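You operate a simulated robot arm through the tools that you are given. There is no shell and no other tool. Be economical: measure what you need, move in short steps, check, and stop when the job is done.

The job below is to be done with a simulated two-armed robot. You get a single attempt, and the scene is never put back.

## Task
Fill the jug to the 0.25 L band with heavy gear oil and wipe up the drips.
Fine: leave the jug under the tap; wipe the drip tray with the purple rag and put it back. Set down upright: jug. What is to be rubbed or washed off counts as gone when no trace of it is left.

Only the result counts: the job must be done as asked and must still hold three seconds after the hand-in. Knocking over, shifting, dropping, spilling or breaking anything else fails it.

## Robot
Two 7-joint arms with fingered hands on one trunk, on a base that drives. Base frame: it is fixed to the floor where the robot stands at the start and does not move with it; the origin is under the middle of the robot, x ahead of it, y to its left, z up. Lengths are in m, angles in degrees, forces in N, time in s.
The left shoulder is at the start at [0.057, 0.125, 1.221], the right one opposite. With the tool pointing down near the work surface each hand reaches from about 0.1 to 0.76 m from the robot's upright axis, wherever it stands, measured 20 degrees to its own side. Places, roughly: grate under the right tap [0.6, -0.5, 0.8]; left tap lever [0.7, 0, 1]; middle tap lever [0.7, -0.3, 1]; oil drips [0.4, -0.4, 0.8]; oil drum [0.8, -0.2, 1.2]; purple rag (6x10x3 cm) [0.5, -0.6, 0.8]; right tap lever [0.7, -0.6, 1]. Payload 3.6 kg a hand.
The TCP of each hand is the grasp point between the finger pads, 0.03 m short of the fingertips. In the tool frame z runs along the fingers and y along their closing line. Largest opening 0.104 m; the body of the gripper starts 0.035 m behind the TCP. The gripper is a hand of 4 fingers: y runs from the thumb to the fingers, the wrist lies at [-0.015, -0.104, -0.178] in the tool frame, and closing takes about 1.5 s.
Orientation is told as [roll, pitch, yaw] about the base's x, y, z axes, in that order, counted from this pose: with the fingers straight down and the wrist toward the robot, the tool's x, y and z point along [0, 1, 0], [1, 0, 0] and [0, 0, -1] of the base frame.

## Interface
- The arms move only by the tool apply_moves. It takes "left_steps", "right_steps" or both (then of equal length, played together; a hand with none holds still); each is a list of rows, each a list of 6 numbers: the shift along the tool's x, y, z in mm, then the turn, a rotation vector about the tool's x, y, z in degrees. In form: [[dx, dy, dz, rx, ry, rz], ...]. A call has 1 to 20 rows; each row shifts and turns the commanded pose from where the row before left it, along the tool's axes as they then stand. "left_jaw" and "right_jaw" are, for a hand that has rows, the closure, from 0 (fully open) to 1 (shut), set as the call begins (left out, the last holds). Rows are played at 5 a second. More than 0.05 m and 8.6 degrees between two rows, or a gripper value outside its range, and nothing of the call is played. A pose out of reach is approached as far as the arm can. The call stops where the force on the tool passes 60 N (or 10 N more than at its start, if that is more) or the arm is blocked; 0.2 s more then pass. Each finger travels about 0.072 m/s and halts on what it meets, pressing with about 22 N; the grip force reading is that of the motor and also rises with nothing between the fingers. The clock runs only during rows and for 0.2 s after the last one: add rows that do not move to give the fingers time. It gives the time, the measured TCP pose, the force on the tool (base axes), the opening and the grip force at its end, in the units of the frame above (readings bear some noise), with the torque about the TCP (base axes, N m) and any sound that the robot's microphone picked up.
- Cameras (640 x 400 px; columns grow to the right, rows downward): "scene" is now at [0.1548, -0.0428, 1.3636]; the picture's right is [-0.47, -0.88, 0.00], its down [-0.46, 0.25, -0.85] and it looks along [0.75, -0.40, -0.52] (base axes); focal length 214 px, centre (320, 200). "left" rides on the left gripper at [-0.061, -0.092, -0.13] in its tool frame; the picture's right is [-0.81, -0.28, 0.52], its down [0.53, -0.71, 0.46] and it looks along [0.24, 0.65, 0.72] (tool axes); focal length 275 px, centre (320, 200). "right" rides on the right gripper at [0.061, -0.092, -0.13] in its tool frame; the picture's right is [-0.81, 0.28, -0.52], its down [-0.53, -0.71, 0.46] and it looks along [-0.24, 0.64, 0.72] (tool axes); focal length 275 px, centre (320, 200). There is no depth. A picture from a camera that has moved, and an enlarged one, comes with that camera's place and axes in the base frame and with its lens.
- capture(camera): a new picture of that camera. The clock stands still meanwhile.
- slide_trunk(by): slides the trunk up (or, below 0, down) by that many m; the arms and the scene camera ride with it, the base frame stays. It gives what a move gives, with no picture.
- drive_base(legs): drives the robot by 1 to 6 legs, each [ahead, left, turn to the left] in m, m and degrees, along the robot's own axes; the way and the turn of a leg run together, so that a leg with both is an arc; at most 1.5 m and 180 degrees a leg. The arms and the cameras ride along, it lands a little off, and it stops where it bumps. It gives what a move gives.
- curl_fingers(index, middle, ring, thumb_bend, thumb_turn, hand): sets how far each is bent, from 0 (flat) to 1 (curled in); at 0.3 the hand is open as for a grip, at 0.7 the pads meet at the TCP. One left out holds its place. A second passes; each finger stops where it meets its share of the squeeze, and holds until it gets a number again. A gripper value or a shape takes the hand back. It gives what a move gives, with no picture; readings hold the bend of each and the force on the fingers (four entries, about 0 where the hand has none), thumb and palm. thumb_turn goes from beside the hand (0) to across from the fingers (1), as for a grip.
- hand_shape(shape, hand): the hand has 4 fingers and takes this shape, open, in about a second: jaw (thumb against the fingers, like two jaws); tri (thumb and two fingers); tip (a fingertip pinch); poke (one finger out to press); point (the index stretched); flat (the hand flat); cup (the hand cupped); fist (a fist). The gripper value then closes the fingers along that shape, each until it touches; the sizes above hold for jaw. It gives what a move gives, with no picture.
- aim_head(pan, tilt): turns the head with the scene camera to pan (to the left, within 80 degrees either way) and tilt (down, from -29 to 69), counted from straight ahead of the robot. It gives what a move gives.
- inspect(camera, box): a new picture of the part [left, top, right, bottom] of that camera's present view, enlarged. The clock stands still meanwhile.
- sign_off(): hands the job in; it is judged then, once.

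Work in short steps. Places have to be worked out from the pictures, the camera data and where the tool is seen: move nearer, look again, correct. Check each grasp and each placing, and mend what went wrong. You have 120 turns and 88 pictures in all, those below and enlarged ones among them. Open the grippers and draw the arms clear of the work before you hand the job in, unless the task says otherwise; then end with one line.

The tools are called as a command line: name --argument value ..., lists and objects as JSON in quotes. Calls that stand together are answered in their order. apply_moves: Moves the arms, as the interface text tells. Its arguments: {"type":"object","properties":{"left_steps":{"type":"array"},"left_jaw":{"type":"number"},"right_steps":{"type":"array"},"right_jaw":{"type":"number"}},"required":[]} The other tools are called the same way: slide_trunk (by) slides the trunk up or down; hand_shape (shape, hand) gives the hand a shape; curl_fingers (index, middle, ring, thumb_bend, thumb_turn, hand) moves the fingers one by one; drive_base (legs) drives the base; aim_head (pan, tilt) turns the head that bears the scene camera; capture (camera) takes a picture; inspect (camera, box) takes an enlarged picture of a part of a camera's view; sign_off () hands the job in.

At the start:

```text
time_s: 0.0
left_tool_pos: [0.3508, -0.0544, 1.2634]
left_tool_rot: [0.5, 0.2, 0.5]
left_contact_force: [0.5, -0.2, 0.0]
left_ft_torque: [-0.02, -0.01, -0.01]
left_finger_gap: 0.1035
left_grip_force: 0.0
left_shape: jaw
left_bend: [0.3, 0.3, 0.3, 0.3, 0.98]
left_finger forces: [0.0, 0.1, 0.0, 0.0, 0.0, 0.0]
right_tool_pos: [0.2886, -0.3901, 1.2473]
right_tool_rot: [0.0, 0.0, -0.1]
right_contact_force: [-0.4, 0.7, -0.4]
right_ft_torque: [0.0, 0.02, -0.01]
right_finger_gap: 0.1037
right_grip_force: 0.1
right_shape: jaw
right_bend: [0.3, 0.3, 0.3, 0.3, 0.98]
right_finger forces: [0.0, 0.1, 0.0, 0.0, 0.0, 0.0]
trunk travel left (down, up): [-0.45, 0.086]
robot x, y, heading: [0.0018, -0.0001, 0.1]
head pan, tilt: [-42.2, 40.7]
```

scene: 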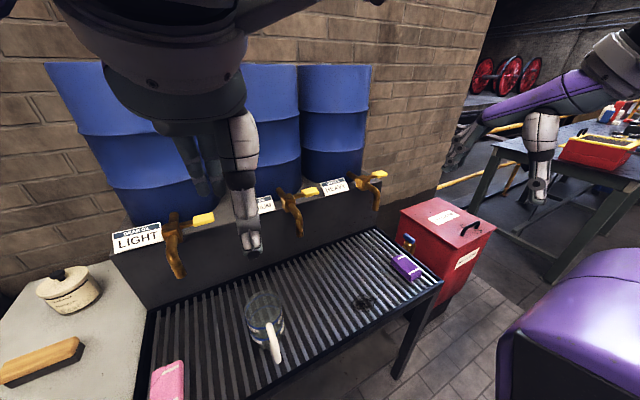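
right: 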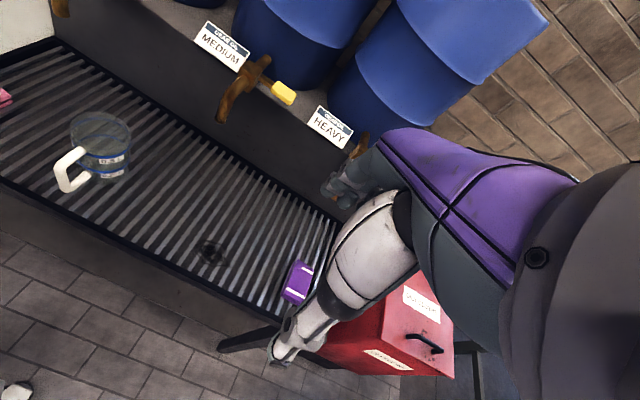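
left: 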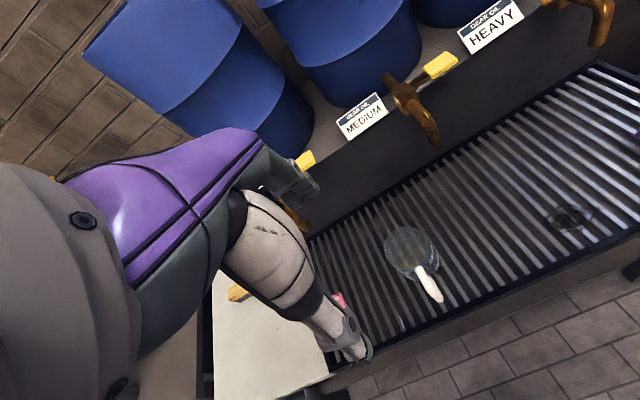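

I'll look closely at the labels, jug and taps first.

inspect --camera "scene" --box '[220, 160, 460, 310]'

inspect --camera "scene" --box '[200, 260, 360, 380]'

inspect --camera "right" --box '[40, 90, 200, 210]'

```text
2.67 times, centred on (340, 235) of scene
camera zoom: at [0.1548, -0.0428, 1.3636], right [-0.47, -0.88, 0.0], down [-0.46, 0.25, -0.85], along [0.75, -0.4, -0.52], focal length 572 px, centre (267, 107)
```

zoom: 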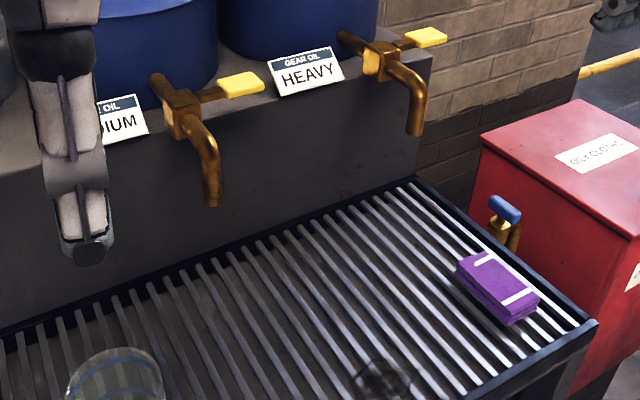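

```text
3.33 times, centred on (280, 320) of scene
camera zoom: at [0.1548, -0.0428, 1.3636], right [-0.47, -0.88, 0.0], down [-0.46, 0.25, -0.85], along [0.75, -0.4, -0.52], focal length 715 px, centre (453, -200)
```

zoom: 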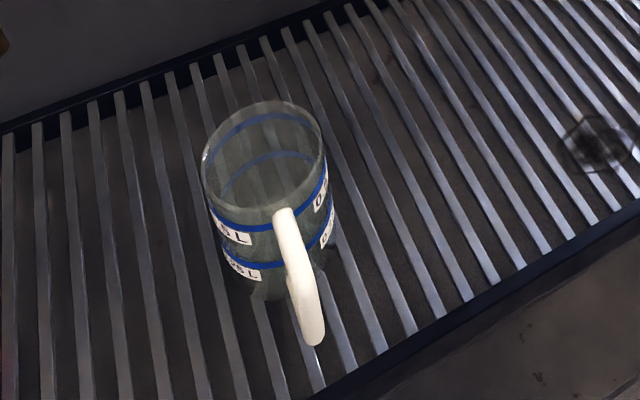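

```text
3.33 times, centred on (120, 150) of right
camera zoom: at [0.1958, -0.3295, 1.3773], right [0.28, -0.81, 0.52], down [-0.71, -0.53, -0.46], along [0.64, -0.24, -0.72], focal length 918 px, centre (987, 367)
```

zoom: 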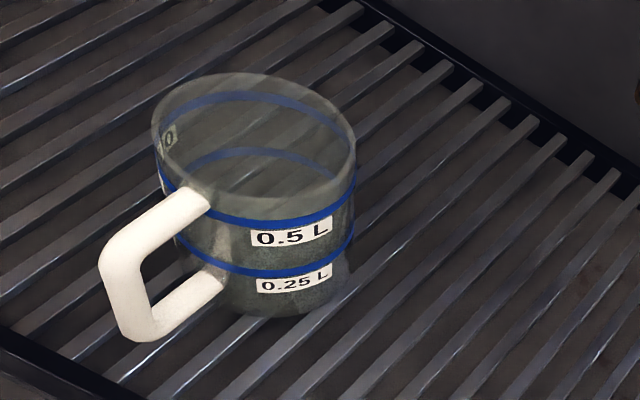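

Heavy is the right tap, and the lower jug band is 0.25 L. I put the jug's rim centre at about (0.455, -0.095, 0.915), about 0.09 m across, with the handle toward -x at about (0.378, -0.093). I'll move the left arm aside and yaw the right hand 90° so it closes across the handle.

apply_moves --left_steps '[[30, 0, 0, 0, 0, 0], [30, 0, 0, 0, 0, 0], [30, 0, 0, 0, 0, 0], [30, 0, 0, 0, 0, 0], [30, 0, 0, 0, 0, 0], [30, 0, 0, 0, 0, 0], [30, 0, 0, 0, 0, 0], [30, 0, 0, 0, 0, 0], [30, 0, 0, 0, 0, 0], [30, 0, 0, 0, 0, 0], [0, 0, 0, 0, 0, 0]]' --right_steps '[[0, 0, 0, 0, 0, -8.2], [0, 0, 0, 0, 0, -8.2], [0, 0, 0, 0, 0, -8.2], [0, 0, 0, 0, 0, -8.2], [0, 0, 0, 0, 0, -8.2], [0, 0, 0, 0, 0, -8.2], [0, 0, 0, 0, 0, -8.2], [0, 0, 0, 0, 0, -8.2], [0, 0, 0, 0, 0, -8.2], [0, 0, 0, 0, 0, -8.2], [0, 0, 0, 0, 0, -8.0]]'

capture --camera "scene"

capture --camera "right"

```text
time_s: 2.4
left_tool_pos: [0.3521, 0.2441, 1.2655]
left_tool_rot: [0.5, 0.2, 0.3]
left_contact_force: [-0.2, 0.1, 0.8]
left_ft_torque: [-0.01, 0.01, 0.02]
left_finger_gap: 0.1037
left_grip_force: 0.1
left_shape: jaw
left_bend: [0.3, 0.3, 0.3, 0.3, 0.98]
left_finger forces: [0.1, 0.0, 0.0, 0.1, 0.0, 0.0]
right_tool_pos: [0.2889, -0.3904, 1.2461]
right_tool_rot: [0.0, -0.1, 90.2]
right_contact_force: [-0.9, -0.1, 0.5]
right_ft_torque: [-0.04, 0.03, 0.01]
right_finger_gap: 0.1039
right_grip_force: 0.0
right_shape: jaw
right_bend: [0.3, 0.3, 0.3, 0.3, 0.98]
right_finger forces: [0.0, 0.0, 0.0, 0.0, 0.0, 0.1]
trunk travel left (down, up): [-0.45, 0.086]
robot x, y, heading: [-0.0021, -0.0027, -0.2]
head pan, tilt: [-42.2, 40.7]
```

```text
81 pictures are left
camera scene: at [0.1385, -0.0573, 1.3493], right [-0.67, -0.74, 0.0], down [-0.48, 0.44, -0.76], along [0.56, -0.51, -0.65], focal length 214 px, centre (320, 200)
```

scene: 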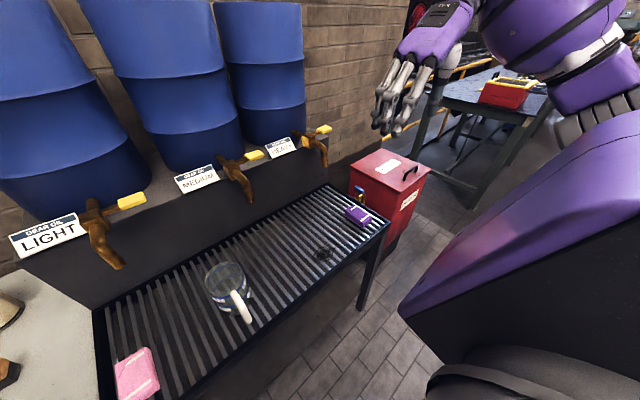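

```text
80 pictures are left
camera right: at [0.2265, -0.483, 1.3764], right [0.81, 0.28, 0.52], down [0.54, -0.71, -0.46], along [0.24, 0.65, -0.72], focal length 275 px, centre (320, 200)
```

right: 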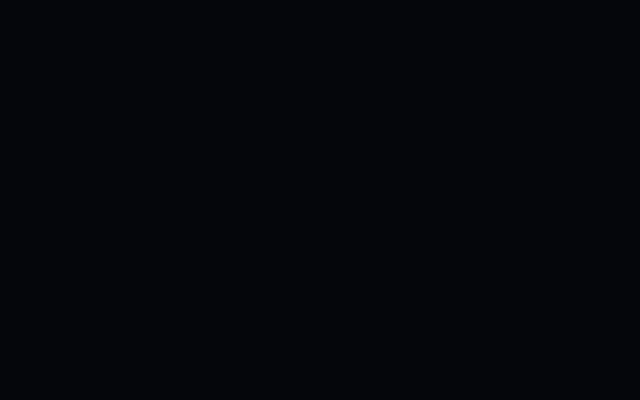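

The right wrist camera is blocked in this pose. I'll bring the hand to just above the handle and check with the scene camera.

apply_moves --right_steps '[[-12.5, 38, 21, 0, 0, 0], [-12.5, 38, 21, 0, 0, 0], [-12.5, 38, 21, 0, 0, 0], [-12.5, 38, 21, 0, 0, 0], [-12.5, 38, 21, 0, 0, 0], [-12.5, 38, 21, 0, 0, 0], [-12.5, 38, 21, 0, 0, 0], [-12.5, 38, 21, 0, 0, 0]]'

capture --camera "right"

inspect --camera "scene" --box '[140, 200, 340, 350]'

capture --camera "left"

```text
time_s: 4.2
left_tool_pos: [0.352, 0.2454, 1.2643]
left_tool_rot: [0.4, 0.3, 0.3]
left_contact_force: [0.1, -1.6, -0.6]
left_ft_torque: [0.01, 0.02, 0.02]
left_finger_gap: 0.1039
left_grip_force: 0.1
left_shape: jaw
left_bend: [0.3, 0.3, 0.3, 0.3, 0.98]
left_finger forces: [0.1, 0.1, 0.0, 0.0, 0.0, 0.1]
right_tool_pos: [0.3895, -0.0815, 1.0799]
right_tool_rot: [0.1, 0.0, 89.9]
right_contact_force: [-0.1, -0.8, 0.5]
right_ft_torque: [0.01, 0.0, -0.03]
right_finger_gap: 0.1035
right_grip_force: 0.0
right_shape: jaw
right_bend: [0.3, 0.3, 0.3, 0.3, 0.98]
right_finger forces: [0.0, 0.0, 0.1, 0.0, 0.0, 0.0]
trunk travel left (down, up): [-0.45, 0.086]
robot x, y, heading: [0.0006, -0.0003, 0.0]
head pan, tilt: [-42.2, 40.7]
```

```text
79 pictures are left
camera right: at [0.3281, -0.175, 1.2115], right [0.81, 0.28, 0.52], down [0.53, -0.71, -0.46], along [0.24, 0.64, -0.72], focal length 275 px, centre (320, 200)
```

right: 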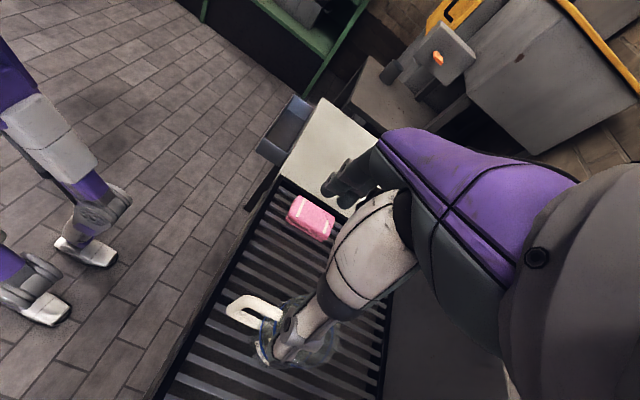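

```text
2.67 times, centred on (240, 275) of scene
camera zoom: at [0.1392, -0.0562, 1.3492], right [-0.67, -0.74, 0.0], down [-0.48, 0.44, -0.76], along [0.56, -0.51, -0.65], focal length 572 px, centre (533, 0)
```

zoom: 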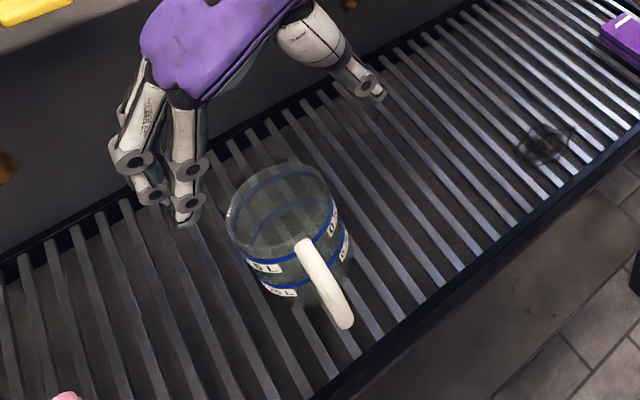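

```text
77 pictures are left
camera left: at [0.2604, 0.1816, 1.395], right [-0.27, -0.81, -0.52], down [-0.72, 0.53, -0.45], along [0.64, 0.25, -0.73], focal length 275 px, centre (320, 200)
```

left: 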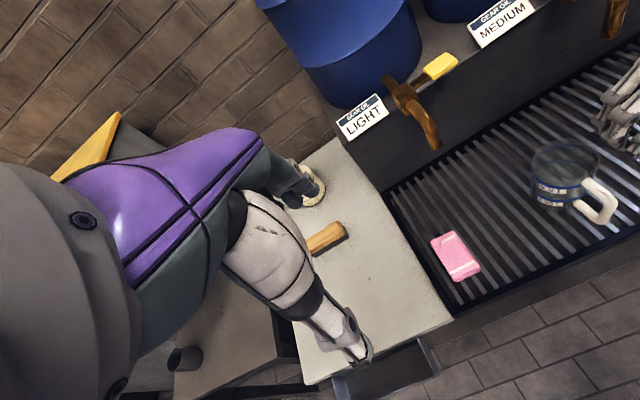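

Triangulating with three cameras agrees best with a handle bar near (0.405, -0.072, 0.84) and a rim at about z 0.88. I'll descend partway and look again.

apply_moves --right_steps '[[0, 9, 40, 0, 0, 0], [0, 0, 40, 0, 0, 0], [0, 0, 40, 0, 0, 0], [0, 0, 20, 0, 0, 0]]'

inspect --camera "scene" --box '[140, 220, 300, 340]'

inspect --camera "right" --box '[160, 220, 400, 400]'

```text
time_s: 5.2
left_tool_pos: [0.3508, 0.2441, 1.2647]
left_tool_rot: [0.5, 0.2, 0.3]
left_contact_force: [0.4, 0.2, 0.3]
left_ft_torque: [0.04, -0.03, -0.01]
left_finger_gap: 0.1038
left_grip_force: 0.0
left_shape: jaw
left_bend: [0.3, 0.3, 0.3, 0.3, 0.98]
left_finger forces: [0.0, 0.0, 0.0, 0.0, 0.1, 0.0]
right_tool_pos: [0.3884, -0.076, 0.9376]
right_tool_rot: [0.0, 0.0, 90.1]
right_contact_force: [0.0, -0.3, 0.3]
right_ft_torque: [0.02, 0.01, -0.01]
right_finger_gap: 0.1039
right_grip_force: 0.0
right_shape: jaw
right_bend: [0.3, 0.3, 0.3, 0.3, 0.98]
right_finger forces: [0.0, 0.1, 0.0, 0.0, 0.0, 0.0]
trunk travel left (down, up): [-0.45, 0.086]
robot x, y, heading: [0.0025, 0.0031, 0.3]
head pan, tilt: [-42.2, 40.7]
```

```text
3.33 times, centred on (220, 280) of scene
camera zoom: at [0.1383, -0.0571, 1.3493], right [-0.67, -0.74, 0.0], down [-0.48, 0.44, -0.76], along [0.56, -0.51, -0.65], focal length 715 px, centre (653, -67)
```

zoom: 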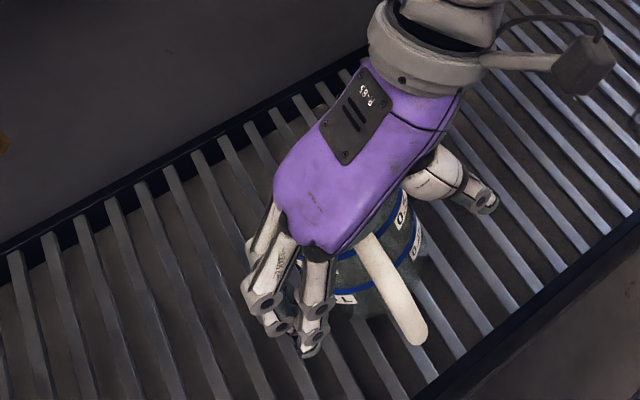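

```text
2.22 times, centred on (280, 310) of right
camera zoom: at [0.3254, -0.1691, 1.0684], right [0.81, 0.28, 0.52], down [0.53, -0.71, -0.46], along [0.24, 0.64, -0.72], focal length 612 px, centre (409, -44)
```

zoom: 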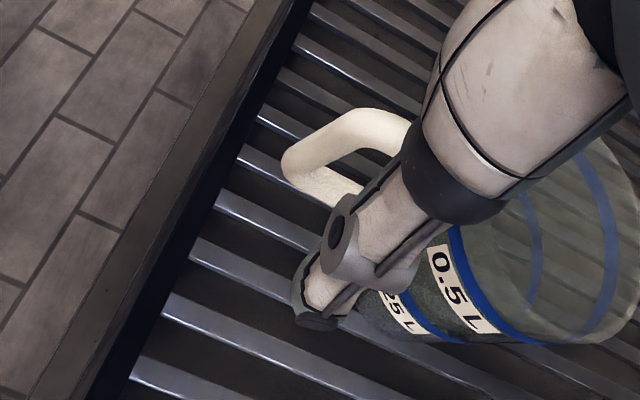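

The handle lies between thumb and fingers, with the bar near (0.39, -0.08). I'll descend to z of about 0.862 and close.

apply_moves --right_steps '[[0, -3, 25, 0, 0, 0], [0, 0, 25, 0, 0, 0], [0, 0, 25, 0, 0, 0], [0, 0, 0, 0, 0, 0]]'

inspect --camera "right" --box '[160, 220, 400, 400]'

```text
time_s: 6.2
left_tool_pos: [0.3514, 0.2448, 1.2648]
left_tool_rot: [0.6, 0.1, 0.2]
left_contact_force: [-0.5, 0.9, 1.7]
left_ft_torque: [-0.01, -0.01, 0.0]
left_finger_gap: 0.1036
left_grip_force: 0.1
left_shape: jaw
left_bend: [0.3, 0.3, 0.3, 0.3, 0.98]
left_finger forces: [0.0, 0.0, 0.1, 0.0, 0.1, 0.0]
right_tool_pos: [0.3894, -0.0797, 0.863]
right_tool_rot: [0.0, 0.0, 90.0]
right_contact_force: [-0.3, 0.0, 0.2]
right_ft_torque: [0.01, -0.02, -0.01]
right_finger_gap: 0.1038
right_grip_force: 0.0
right_shape: jaw
right_bend: [0.3, 0.3, 0.3, 0.3, 0.98]
right_finger forces: [0.1, 0.0, 0.0, 0.0, 0.0, 0.0]
trunk travel left (down, up): [-0.45, 0.086]
robot x, y, heading: [-0.0001, -0.0009, 0.1]
head pan, tilt: [-42.2, 40.7]
```

```text
2.22 times, centred on (280, 310) of right
camera zoom: at [0.3271, -0.1728, 0.9942], right [0.81, 0.28, 0.52], down [0.53, -0.71, -0.45], along [0.24, 0.64, -0.72], focal length 612 px, centre (409, -44)
```

zoom: 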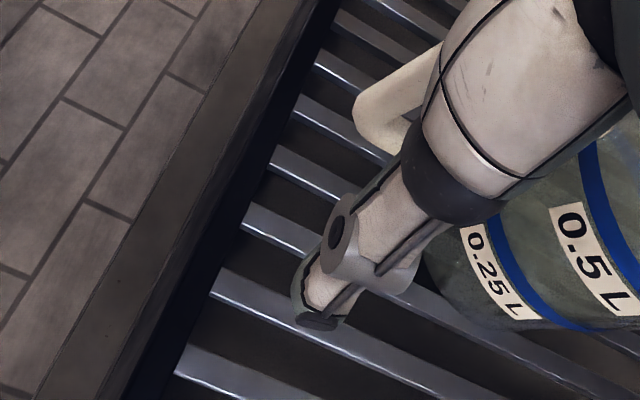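

Clearances look fine, so I'll go 8 mm lower and close on the handle.

apply_moves --right_steps '[[0, 0, 8, 0, 0, 0], [0, 0, 0, 0, 0, 0]]'

apply_moves --right_steps '[[0, 0, 0, 0, 0, 0], [0, 0, 0, 0, 0, 0], [0, 0, 0, 0, 0, 0], [0, 0, 0, 0, 0, 0], [0, 0, 0, 0, 0, 0], [0, 0, 0, 0, 0, 0], [0, 0, 0, 0, 0, 0], [0, 0, 0, 0, 0, 0]]' --right_jaw 1

inspect --camera "scene" --box '[140, 220, 300, 340]'

inspect --camera "right" --box '[160, 220, 400, 400]'

```text
time_s: 6.8
left_tool_pos: [0.3507, 0.2445, 1.2652]
left_tool_rot: [0.5, 0.2, 0.3]
left_contact_force: [-0.7, -0.1, -0.4]
left_ft_torque: [0.02, 0.01, 0.03]
left_finger_gap: 0.1041
left_grip_force: 0.0
left_shape: jaw
left_bend: [0.3, 0.3, 0.3, 0.3, 0.98]
left_finger forces: [0.0, 0.0, 0.0, 0.0, 0.0, 0.0]
right_tool_pos: [0.3882, -0.0795, 0.8562]
right_tool_rot: [0.0, 0.1, 90.1]
right_contact_force: [0.3, -0.3, -0.9]
right_ft_torque: [0.02, -0.02, -0.02]
right_finger_gap: 0.1039
right_grip_force: 0.0
right_shape: jaw
right_bend: [0.3, 0.3, 0.3, 0.3, 0.98]
right_finger forces: [0.0, 0.1, 0.0, 0.1, 0.0, 0.0]
trunk travel left (down, up): [-0.45, 0.086]
robot x, y, heading: [0.0061, -0.0011, 0.1]
head pan, tilt: [-42.2, 40.7]
```

```text
time_s: 8.6
left_tool_pos: [0.352, 0.244, 1.2646]
left_tool_rot: [0.5, 0.3, 0.3]
left_contact_force: [-0.8, 0.5, -0.2]
left_ft_torque: [-0.01, -0.05, -0.02]
left_finger_gap: 0.1036
left_grip_force: 0.0
left_shape: jaw
left_bend: [0.3, 0.3, 0.3, 0.3, 0.98]
left_finger forces: [0.0, 0.0, 0.0, 0.1, 0.1, 0.1]
right_tool_pos: [0.3888, -0.08, 0.8565]
right_tool_rot: [-0.1, -0.1, 90.0]
right_contact_force: [-0.4, -0.1, 0.3]
right_ft_torque: [0.02, -0.03, -0.03]
right_finger_gap: 0.0
right_grip_force: 22.4
right_shape: jaw
right_bend: [0.7, 0.7, 0.7, 0.47, 1.0]
right_finger forces: [0.0, 0.0, 0.1, 0.0, 0.0, 0.0]
trunk travel left (down, up): [-0.45, 0.086]
robot x, y, heading: [0.0008, 0.0028, -0.1]
head pan, tilt: [-42.2, 40.7]
```

```text
3.33 times, centred on (220, 280) of scene
camera zoom: at [0.1382, -0.057, 1.3493], right [-0.67, -0.74, 0.0], down [-0.48, 0.44, -0.76], along [0.56, -0.51, -0.65], focal length 715 px, centre (653, -67)
```

zoom: 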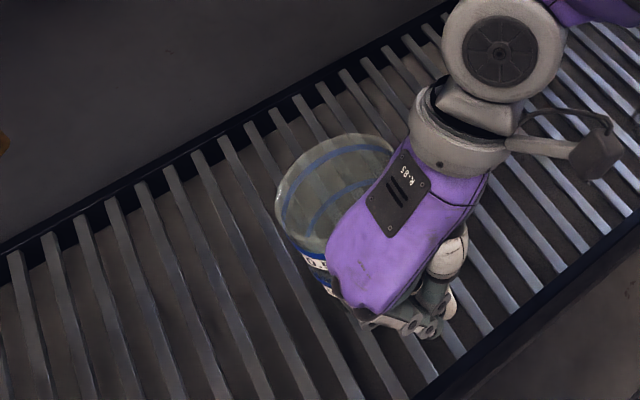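

```text
2.22 times, centred on (280, 310) of right
camera zoom: at [0.3268, -0.1727, 0.9868], right [0.81, 0.28, 0.52], down [0.53, -0.71, -0.46], along [0.24, 0.64, -0.72], focal length 612 px, centre (409, -44)
```

zoom: 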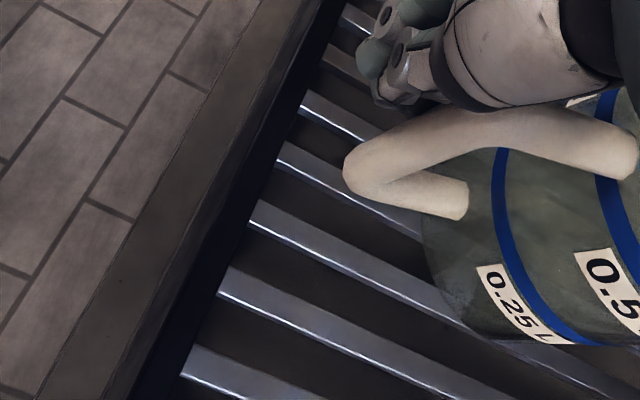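

The fingers shut fully and missed: the handle is now on the camera side of the thumb and seems to have swung a little. I'll raise straight up slowly, still closed, and look.

apply_moves --right_steps '[[0, 0, -10, 0, 0, 0], [0, 0, -10, 0, 0, 0], [0, 0, 0, 0, 0, 0]]'

capture --camera "right"

capture --camera "left"

```text
time_s: 9.4
left_tool_pos: [0.3504, 0.2443, 1.2646]
left_tool_rot: [0.5, 0.2, 0.3]
left_contact_force: [0.5, -0.4, -0.3]
left_ft_torque: [0.0, 0.01, -0.01]
left_finger_gap: 0.1037
left_grip_force: 0.0
left_shape: jaw
left_bend: [0.3, 0.3, 0.3, 0.3, 0.98]
left_finger forces: [0.1, 0.0, 0.0, 0.1, 0.1, 0.1]
right_tool_pos: [0.387, -0.0783, 0.8775]
right_tool_rot: [0.0, 0.0, 90.0]
right_contact_force: [0.5, 0.8, 0.2]
right_ft_torque: [-0.03, -0.03, 0.0]
right_finger_gap: 0.0
right_grip_force: 22.3
right_shape: jaw
right_bend: [0.7, 0.7, 0.7, 0.47, 1.0]
right_finger forces: [0.0, 0.1, 0.0, 0.0, 0.0, 0.0]
trunk travel left (down, up): [-0.45, 0.086]
robot x, y, heading: [0.0021, -0.0005, 0.1]
head pan, tilt: [-42.2, 40.7]
```

```text
71 pictures are left
camera right: at [0.327, -0.1719, 1.0068], right [0.81, 0.28, 0.52], down [0.53, -0.71, -0.46], along [0.24, 0.64, -0.72], focal length 275 px, centre (320, 200)
```

right: 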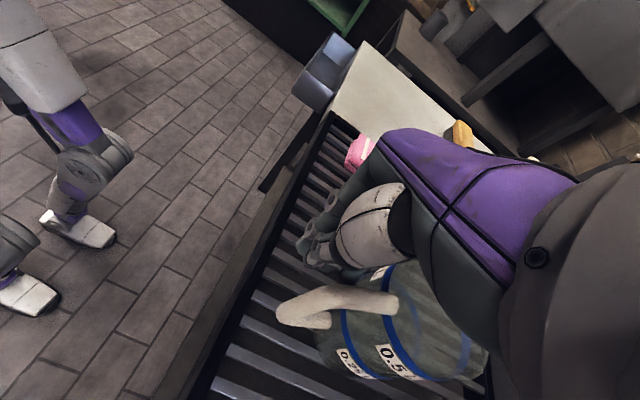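

```text
70 pictures are left
camera left: at [0.2594, 0.1807, 1.3953], right [-0.27, -0.81, -0.52], down [-0.72, 0.53, -0.45], along [0.64, 0.25, -0.72], focal length 275 px, centre (320, 200)
```

left: 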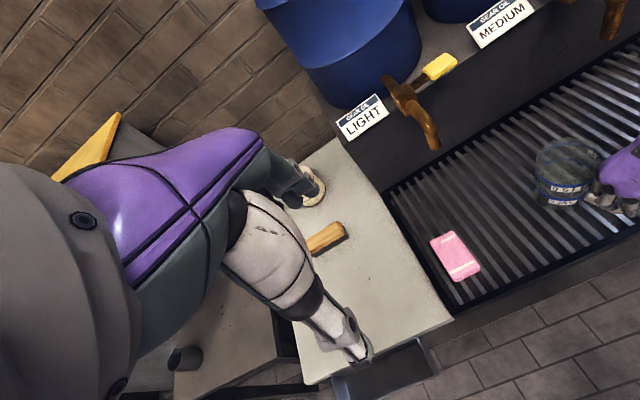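

The hand came up free. I'll look from the scene camera to triangulate the handle again.

inspect --camera "scene" --box '[160, 230, 300, 335]'

inspect --camera "right" --box '[240, 200, 500, 400]'

```text
3.81 times, centred on (230, 282) of scene
camera zoom: at [0.1383, -0.0571, 1.3493], right [-0.67, -0.74, 0.0], down [-0.48, 0.44, -0.76], along [0.56, -0.51, -0.65], focal length 817 px, centre (663, -114)
```

zoom: 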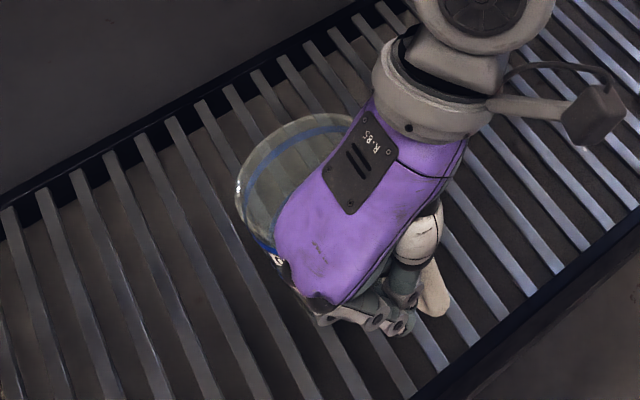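

```text
2.00 times, centred on (370, 300) of right
camera zoom: at [0.327, -0.1719, 1.0068], right [0.81, 0.28, 0.52], down [0.53, -0.71, -0.46], along [0.24, 0.64, -0.72], focal length 551 px, centre (220, 0)
```

zoom: 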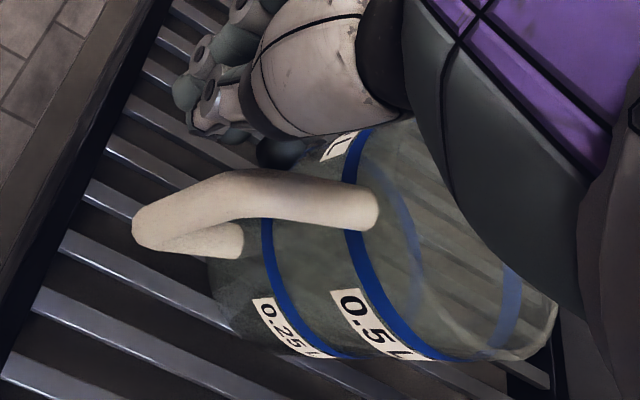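

The handle sits lower than I thought: its bottom corner is at about (0.409, -0.099, 0.78) and the rim at z of about 0.855, so the fingers closed above it. I'll lift, open, yaw 20° to match the handle and centre over it.

apply_moves --right_steps '[[0, 0, -30, 0, 0, 0], [0, 0, -25, 0, 0, 0]]'

apply_moves --right_steps '[[-12, -10, 0, 0, 0, 0], [-11, -10, 0, 0, 0, 0], [0, 0, 0, 0, 0, -6.6], [0, 0, 0, 0, 0, -6.7], [0, 0, 0, 0, 0, -6.7], [0, 0, 0, 0, 0, 0], [0, 0, 0, 0, 0, 0], [0, 0, 0, 0, 0, 0], [0, 0, 0, 0, 0, 0]]' --right_jaw 0

inspect --camera "scene" --box '[160, 230, 300, 335]'

inspect --camera "right" --box '[240, 200, 500, 400]'

```text
time_s: 10.0
left_tool_pos: [0.3523, 0.2437, 1.2645]
left_tool_rot: [0.6, 0.2, 0.3]
left_contact_force: [0.5, -0.1, 0.2]
left_ft_torque: [0.01, 0.0, -0.01]
left_finger_gap: 0.1037
left_grip_force: 0.0
left_shape: jaw
left_bend: [0.3, 0.3, 0.3, 0.3, 0.98]
left_finger forces: [0.0, 0.1, 0.1, 0.0, 0.0, 0.1]
right_tool_pos: [0.3884, -0.0793, 0.9305]
right_tool_rot: [0.1, 0.0, 90.2]
right_contact_force: [0.2, 0.5, 0.3]
right_ft_torque: [-0.03, -0.02, 0.02]
right_finger_gap: 0.0
right_grip_force: 22.2
right_shape: jaw
right_bend: [0.7, 0.7, 0.7, 0.47, 1.0]
right_finger forces: [0.0, 0.0, 0.0, 0.0, 0.0, 0.0]
trunk travel left (down, up): [-0.45, 0.086]
robot x, y, heading: [-0.0002, -0.0001, 0.0]
head pan, tilt: [-42.2, 40.7]
```

```text
time_s: 12.0
left_tool_pos: [0.3512, 0.2441, 1.2644]
left_tool_rot: [0.5, 0.3, 0.3]
left_contact_force: [0.6, 0.4, -0.4]
left_ft_torque: [-0.04, -0.03, 0.01]
left_finger_gap: 0.1039
left_grip_force: 0.0
left_shape: jaw
left_bend: [0.3, 0.3, 0.3, 0.3, 0.98]
left_finger forces: [0.0, 0.0, 0.0, 0.0, 0.0, 0.0]
right_tool_pos: [0.4116, -0.0995, 0.9303]
right_tool_rot: [0.0, 0.0, 110.1]
right_contact_force: [0.9, -0.7, 0.3]
right_ft_torque: [0.03, -0.02, 0.06]
right_finger_gap: 0.1037
right_grip_force: 0.0
right_shape: jaw
right_bend: [0.3, 0.3, 0.3, 0.3, 0.98]
right_finger forces: [0.1, 0.0, 0.0, 0.0, 0.1, 0.0]
trunk travel left (down, up): [-0.45, 0.086]
robot x, y, heading: [-0.0004, -0.0015, 0.1]
head pan, tilt: [-42.2, 40.7]
```

```text
3.81 times, centred on (230, 282) of scene
camera zoom: at [0.1382, -0.057, 1.3493], right [-0.67, -0.74, 0.0], down [-0.48, 0.44, -0.76], along [0.56, -0.51, -0.65], focal length 817 px, centre (663, -114)
```

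zoom: 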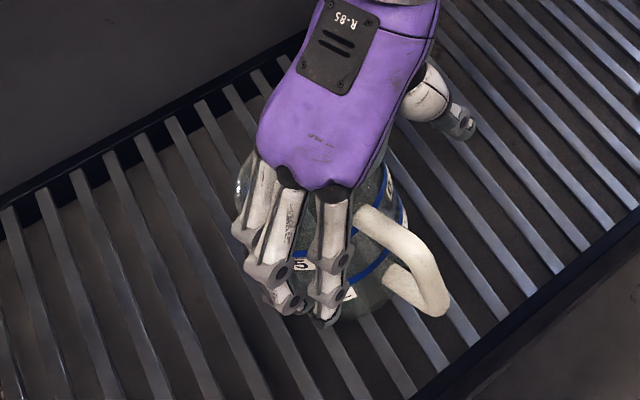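

```text
2.00 times, centred on (370, 300) of right
camera zoom: at [0.3846, -0.2081, 1.0612], right [0.67, 0.54, 0.52], down [0.75, -0.49, -0.46], along [0.01, 0.69, -0.72], focal length 551 px, centre (220, 0)
```

zoom: 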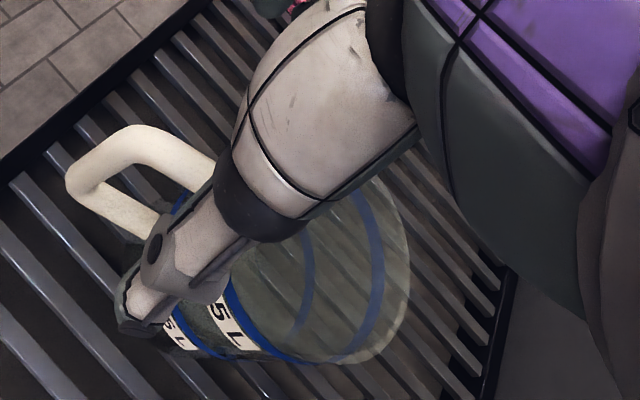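

The handle's outer bar is at about (0.41, -0.10), right under the TCP. I'll descend to a TCP z of about 0.825, watching the force.

apply_moves --right_steps '[[-4, 0, 25, 0, 0, 0], [0, 0, 25, 0, 0, 0], [0, 0, 25, 0, 0, 0], [0, 0, 15, 0, 0, 0], [0, 0, 15, 0, 0, 0], [0, 0, 0, 0, 0, 0]]'

inspect --camera "right" --box '[240, 200, 500, 400]'

inspect --camera "scene" --box '[160, 230, 300, 335]'

```text
time_s: 13.4
left_tool_pos: [0.3508, 0.2444, 1.2656]
left_tool_rot: [0.4, 0.2, 0.4]
left_contact_force: [-0.2, 0.0, 0.2]
left_ft_torque: [-0.03, -0.02, -0.01]
left_finger_gap: 0.1037
left_grip_force: 0.1
left_shape: jaw
left_bend: [0.3, 0.3, 0.3, 0.3, 0.98]
left_finger forces: [0.1, 0.0, 0.0, 0.1, 0.0, 0.1]
right_tool_pos: [0.414, -0.0987, 0.8252]
right_tool_rot: [0.0, -0.1, 110.0]
right_contact_force: [0.5, -0.9, -0.9]
right_ft_torque: [0.0, 0.05, -0.03]
right_finger_gap: 0.1031
right_grip_force: 0.0
right_shape: jaw
right_bend: [0.3, 0.3, 0.3, 0.3, 0.98]
right_finger forces: [0.0, 0.1, 0.0, 0.0, 0.1, 0.1]
trunk travel left (down, up): [-0.45, 0.086]
robot x, y, heading: [0.0005, -0.0037, -0.2]
head pan, tilt: [-42.2, 40.7]
```

```text
2.00 times, centred on (370, 300) of right
camera zoom: at [0.3873, -0.2072, 0.9552], right [0.67, 0.54, 0.52], down [0.75, -0.49, -0.46], along [0.01, 0.69, -0.72], focal length 551 px, centre (220, 0)
```

zoom: 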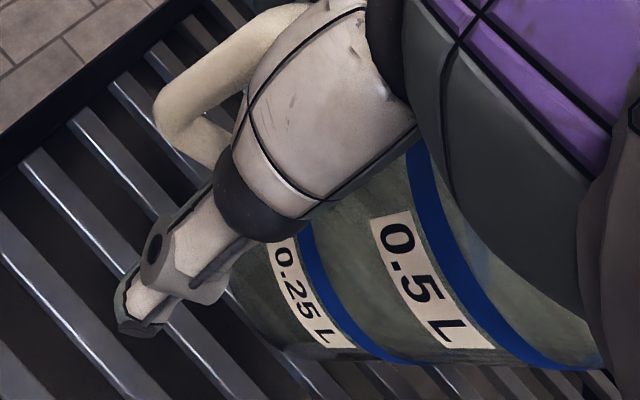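

```text
3.81 times, centred on (230, 282) of scene
camera zoom: at [0.1381, -0.0572, 1.3493], right [-0.67, -0.74, 0.0], down [-0.48, 0.44, -0.76], along [0.56, -0.51, -0.65], focal length 817 px, centre (663, -114)
```

zoom: 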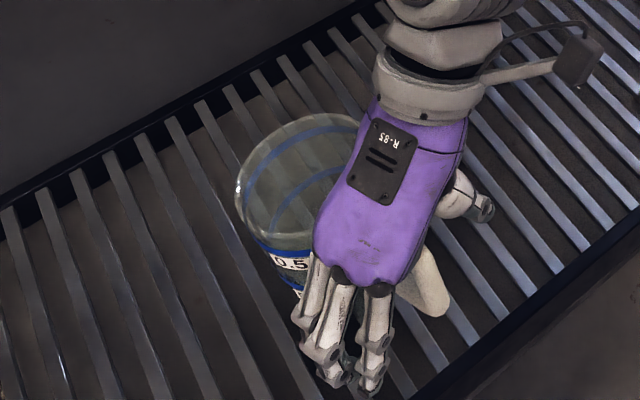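

The position agrees with my estimate and nothing is touching. I'll go 10 mm lower and close.

apply_moves --right_steps '[[0, 0, 10, 0, 0, 0], [0, 0, 0, 0, 0, 0]]'

apply_moves --right_steps '[[0, 0, 0, 0, 0, 0], [0, 0, 0, 0, 0, 0], [0, 0, 0, 0, 0, 0], [0, 0, 0, 0, 0, 0], [0, 0, 0, 0, 0, 0], [0, 0, 0, 0, 0, 0], [0, 0, 0, 0, 0, 0], [0, 0, 0, 0, 0, 0]]' --right_jaw 1

inspect --camera "right" --box '[240, 200, 500, 400]'

```text
time_s: 14.0
left_tool_pos: [0.3504, 0.2456, 1.2642]
left_tool_rot: [0.5, 0.2, 0.3]
left_contact_force: [-1.0, 0.2, -0.3]
left_ft_torque: [0.0, 0.03, -0.02]
left_finger_gap: 0.1038
left_grip_force: 0.1
left_shape: jaw
left_bend: [0.3, 0.3, 0.3, 0.3, 0.98]
left_finger forces: [0.0, 0.1, 0.0, 0.0, 0.0, 0.1]
right_tool_pos: [0.4129, -0.1021, 0.816]
right_tool_rot: [-0.1, 0.0, 110.1]
right_contact_force: [-1.2, -0.6, 0.1]
right_ft_torque: [-0.02, 0.03, 0.0]
right_finger_gap: 0.1038
right_grip_force: 0.1
right_shape: jaw
right_bend: [0.3, 0.3, 0.3, 0.3, 0.98]
right_finger forces: [0.0, 0.1, 0.0, 0.0, 0.0, 0.0]
right hand out of reach, approached as far as the arm can: row 1
trunk travel left (down, up): [-0.45, 0.086]
robot x, y, heading: [-0.0024, -0.0033, 0.0]
head pan, tilt: [-42.2, 40.7]
```

```text
time_s: 15.8
left_tool_pos: [0.3512, 0.2444, 1.2643]
left_tool_rot: [0.4, 0.2, 0.4]
left_contact_force: [0.5, 0.5, -0.3]
left_ft_torque: [0.01, -0.01, -0.01]
left_finger_gap: 0.1038
left_grip_force: 0.1
left_shape: jaw
left_bend: [0.3, 0.3, 0.3, 0.3, 0.98]
left_finger forces: [0.0, 0.0, 0.0, 0.0, 0.0, 0.0]
right_tool_pos: [0.4126, -0.1002, 0.8167]
right_tool_rot: [0.1, 0.0, 110.0]
right_contact_force: [-1.1, 0.2, 0.4]
right_ft_torque: [0.12, 0.04, 0.02]
right_finger_gap: 0.0062
right_grip_force: 22.2
right_shape: jaw
right_bend: [0.72, 0.69, 0.7, 0.73, 1.0]
right_finger forces: [11.2, 9.3, 0.0, 0.0, 16.9, 0.0]
trunk travel left (down, up): [-0.45, 0.086]
robot x, y, heading: [-0.0006, 0.0009, -0.1]
head pan, tilt: [-42.2, 40.7]
```

```text
2.00 times, centred on (370, 300) of right
camera zoom: at [0.386, -0.2089, 0.9477], right [0.67, 0.54, 0.52], down [0.75, -0.49, -0.45], along [0.01, 0.69, -0.72], focal length 551 px, centre (220, 0)
```

zoom: 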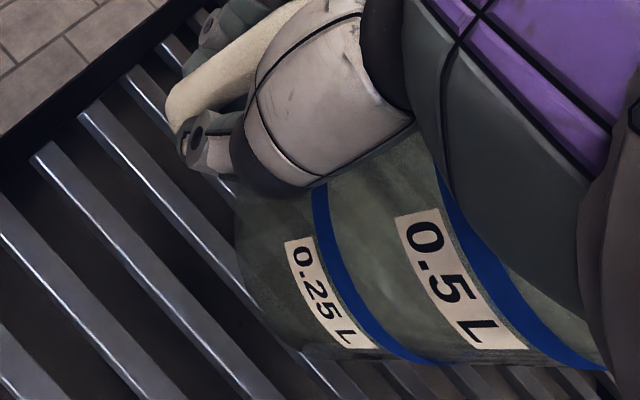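

It's gripping something now (about 11, 9 and 17 N). I'll try a small lift.

apply_moves --right_steps '[[0, 0, -10, 0, 0, 0], [0, 0, -10, 0, 0, 0], [0, 0, -10, 0, 0, 0], [0, 0, 0, 0, 0, 0]]'

capture --camera "right"

inspect --camera "scene" --box '[160, 230, 300, 335]'

```text
time_s: 16.8
left_tool_pos: [0.3503, 0.2442, 1.264]
left_tool_rot: [0.5, 0.2, 0.3]
left_contact_force: [0.1, -0.5, 0.2]
left_ft_torque: [0.04, 0.03, 0.0]
left_finger_gap: 0.1039
left_grip_force: 0.2
left_shape: jaw
left_bend: [0.3, 0.3, 0.3, 0.3, 0.98]
left_finger forces: [0.0, 0.0, 0.1, 0.0, 0.1, 0.0]
right_tool_pos: [0.4137, -0.099, 0.8487]
right_tool_rot: [0.0, 0.1, 110.0]
right_contact_force: [0.3, 0.0, -1.8]
right_ft_torque: [-0.06, 0.12, -0.02]
right_finger_gap: 0.0054
right_grip_force: 22.1
right_shape: jaw
right_bend: [0.72, 0.71, 0.7, 0.74, 1.0]
right_finger forces: [14.4, 0.0, 0.7, 0.1, 16.4, 0.1]
trunk travel left (down, up): [-0.45, 0.086]
robot x, y, heading: [-0.0002, -0.003, -0.1]
head pan, tilt: [-42.2, 40.7]
```

```text
62 pictures are left
camera right: at [0.387, -0.2079, 0.9789], right [0.67, 0.54, 0.52], down [0.74, -0.49, -0.46], along [0.01, 0.69, -0.72], focal length 275 px, centre (320, 200)
```

right: 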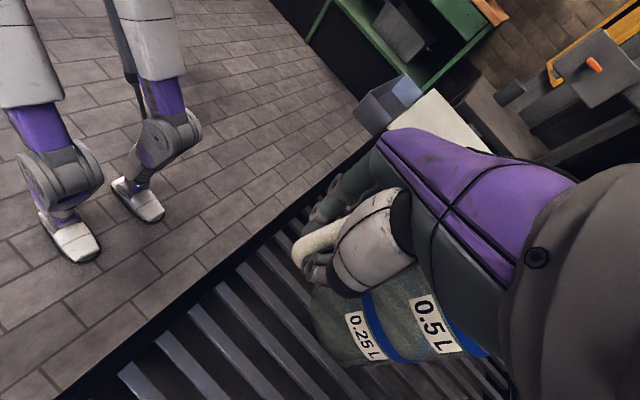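

```text
3.81 times, centred on (230, 282) of scene
camera zoom: at [0.1384, -0.057, 1.3493], right [-0.67, -0.74, 0.0], down [-0.48, 0.44, -0.76], along [0.56, -0.51, -0.65], focal length 817 px, centre (663, -114)
```

zoom: 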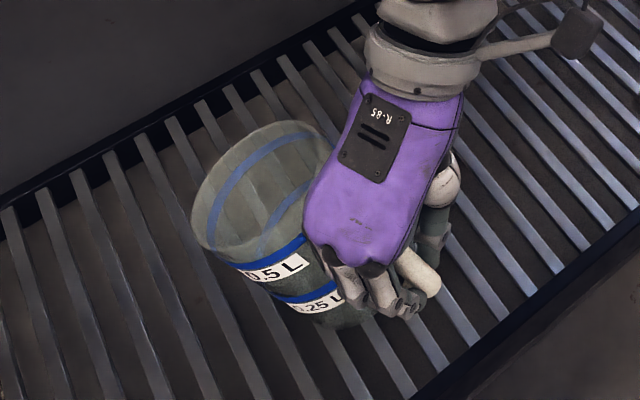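

The jug lifts but swings on one finger, so the grip is too shallow. I'll set it back, open, drop the trunk for more reach and regrasp deeper.

apply_moves --right_steps '[[0, 0, 10, 0, 0, 0], [0, 0, 10, 0, 0, 0], [0, 0, 10, 0, 0, 0], [0, 0, 0, 0, 0, 0]]'

apply_moves --right_steps '[[0, 0, 0, 0, 0, 0], [0, 0, 0, 0, 0, 0], [0, 0, 0, 0, 0, 0], [0, 0, 0, 0, 0, 0], [0, 0, 0, 0, 0, 0], [0, 0, 0, 0, 0, 0]]' --right_jaw 0

inspect --camera "scene" --box '[160, 230, 300, 335]'

inspect --camera "right" --box '[240, 200, 500, 400]'

```text
time_s: 17.8
left_tool_pos: [0.3506, 0.2443, 1.2645]
left_tool_rot: [0.5, 0.1, 0.4]
left_contact_force: [0.5, 0.0, 0.4]
left_ft_torque: [0.04, 0.0, -0.02]
left_finger_gap: 0.1038
left_grip_force: 0.1
left_shape: jaw
left_bend: [0.3, 0.3, 0.3, 0.3, 0.98]
left_finger forces: [0.0, 0.0, 0.1, 0.0, 0.1, 0.0]
right_tool_pos: [0.4137, -0.1004, 0.8184]
right_tool_rot: [0.0, 0.0, 110.0]
right_contact_force: [0.8, -0.3, 1.0]
right_ft_torque: [0.02, 0.0, -0.03]
right_finger_gap: 0.0057
right_grip_force: 21.5
right_shape: jaw
right_bend: [0.72, 0.71, 0.7, 0.74, 1.0]
right_finger forces: [14.8, 0.0, 0.0, 0.1, 16.5, 0.0]
trunk travel left (down, up): [-0.45, 0.086]
robot x, y, heading: [-0.0022, -0.0025, 0.1]
head pan, tilt: [-42.2, 40.7]
```

```text
time_s: 19.2
left_tool_pos: [0.3519, 0.2447, 1.2639]
left_tool_rot: [0.5, 0.2, 0.3]
left_contact_force: [-0.1, 0.6, 1.2]
left_ft_torque: [-0.04, -0.01, -0.01]
left_finger_gap: 0.1039
left_grip_force: 0.1
left_shape: jaw
left_bend: [0.3, 0.3, 0.3, 0.3, 0.98]
left_finger forces: [0.1, 0.0, 0.1, 0.0, 0.1, 0.1]
right_tool_pos: [0.4136, -0.0999, 0.8189]
right_tool_rot: [0.0, 0.0, 110.0]
right_contact_force: [-0.4, 0.8, 0.2]
right_ft_torque: [-0.02, -0.04, 0.0]
right_finger_gap: 0.1037
right_grip_force: 0.1
right_shape: jaw
right_bend: [0.3, 0.3, 0.3, 0.3, 0.98]
right_finger forces: [0.1, 0.0, 0.1, 0.1, 0.0, 0.0]
trunk travel left (down, up): [-0.45, 0.086]
robot x, y, heading: [0.0022, -0.0008, 0.3]
head pan, tilt: [-42.2, 40.7]
```

```text
3.81 times, centred on (230, 282) of scene
camera zoom: at [0.1382, -0.057, 1.3493], right [-0.67, -0.74, 0.0], down [-0.48, 0.44, -0.76], along [0.56, -0.51, -0.65], focal length 817 px, centre (663, -114)
```

zoom: 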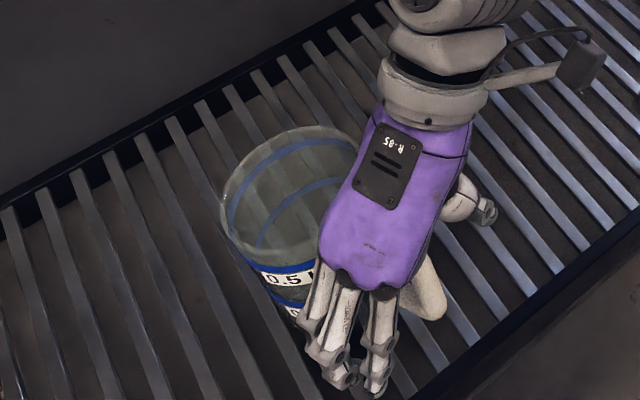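

```text
2.00 times, centred on (370, 300) of right
camera zoom: at [0.3868, -0.2085, 0.9496], right [0.67, 0.54, 0.52], down [0.74, -0.49, -0.46], along [0.01, 0.69, -0.72], focal length 551 px, centre (220, 0)
```

zoom: 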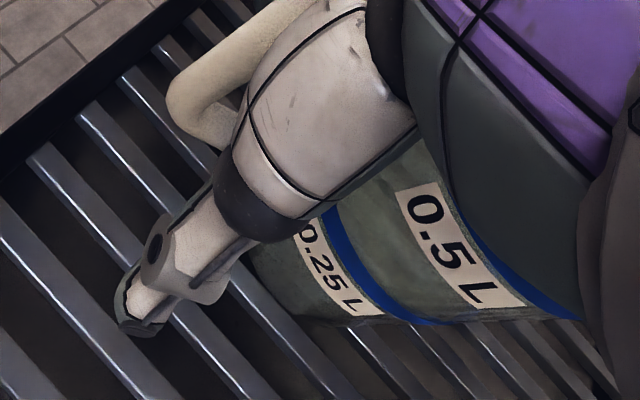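

The bar actually protrudes outward of the thumb, on the tool +x side. I'll shift 13 mm that way and close again.

apply_moves --right_steps '[[7, 0, 0, 0, 0, 0], [6, 0, 0, 0, 0, 0], [0, 0, 0, 0, 0, 0]]'

apply_moves --right_steps '[[0, 0, 0, 0, 0, 0], [0, 0, 0, 0, 0, 0], [0, 0, 0, 0, 0, 0], [0, 0, 0, 0, 0, 0], [0, 0, 0, 0, 0, 0], [0, 0, 0, 0, 0, 0], [0, 0, 0, 0, 0, 0], [0, 0, 0, 0, 0, 0]]' --right_jaw 1

inspect --camera "right" --box '[240, 200, 500, 400]'

```text
time_s: 20.0
left_tool_pos: [0.3503, 0.2446, 1.2639]
left_tool_rot: [0.5, 0.2, 0.4]
left_contact_force: [-0.3, 0.3, 0.1]
left_ft_torque: [-0.04, 0.03, 0.01]
left_finger_gap: 0.104
left_grip_force: 0.1
left_shape: jaw
left_bend: [0.3, 0.3, 0.3, 0.3, 0.98]
left_finger forces: [0.0, 0.0, 0.1, 0.1, 0.0, 0.1]
right_tool_pos: [0.4014, -0.1046, 0.8179]
right_tool_rot: [0.0, 0.1, 110.0]
right_contact_force: [0.1, -1.4, 0.3]
right_ft_torque: [-0.03, 0.0, -0.01]
right_finger_gap: 0.1034
right_grip_force: 0.0
right_shape: jaw
right_bend: [0.3, 0.3, 0.3, 0.3, 0.98]
right_finger forces: [0.0, 0.0, 0.0, 0.0, 0.0, 0.0]
trunk travel left (down, up): [-0.45, 0.086]
robot x, y, heading: [-0.0005, 0.0013, 0.1]
head pan, tilt: [-42.2, 40.7]
```

```text
time_s: 21.8
left_tool_pos: [0.3511, 0.2444, 1.2647]
left_tool_rot: [0.5, 0.1, 0.3]
left_contact_force: [-0.6, 0.1, 0.1]
left_ft_torque: [-0.01, -0.01, -0.03]
left_finger_gap: 0.1038
left_grip_force: 0.0
left_shape: jaw
left_bend: [0.3, 0.3, 0.3, 0.3, 0.98]
left_finger forces: [0.0, 0.0, 0.0, 0.0, 0.1, 0.0]
right_tool_pos: [0.4025, -0.1041, 0.8176]
right_tool_rot: [0.0, 0.0, 109.9]
right_contact_force: [-0.5, 0.2, -0.3]
right_ft_torque: [0.01, 0.01, 0.01]
right_finger_gap: 0.0004
right_grip_force: 22.3
right_shape: jaw
right_bend: [0.7, 0.65, 0.7, 0.72, 1.0]
right_finger forces: [0.0, 9.6, 0.0, 0.0, 0.0, 0.1]
trunk travel left (down, up): [-0.45, 0.086]
robot x, y, heading: [0.0009, 0.0035, 0.3]
head pan, tilt: [-42.2, 40.7]
```

```text
2.00 times, centred on (370, 300) of right
camera zoom: at [0.3746, -0.2131, 0.949], right [0.67, 0.54, 0.52], down [0.74, -0.49, -0.46], along [0.01, 0.69, -0.72], focal length 551 px, centre (220, 0)
```

zoom: 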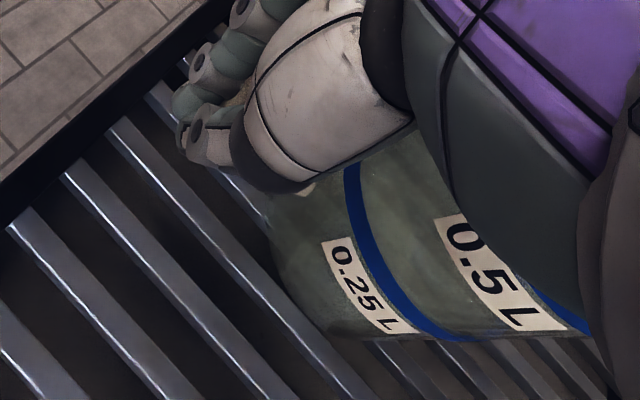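

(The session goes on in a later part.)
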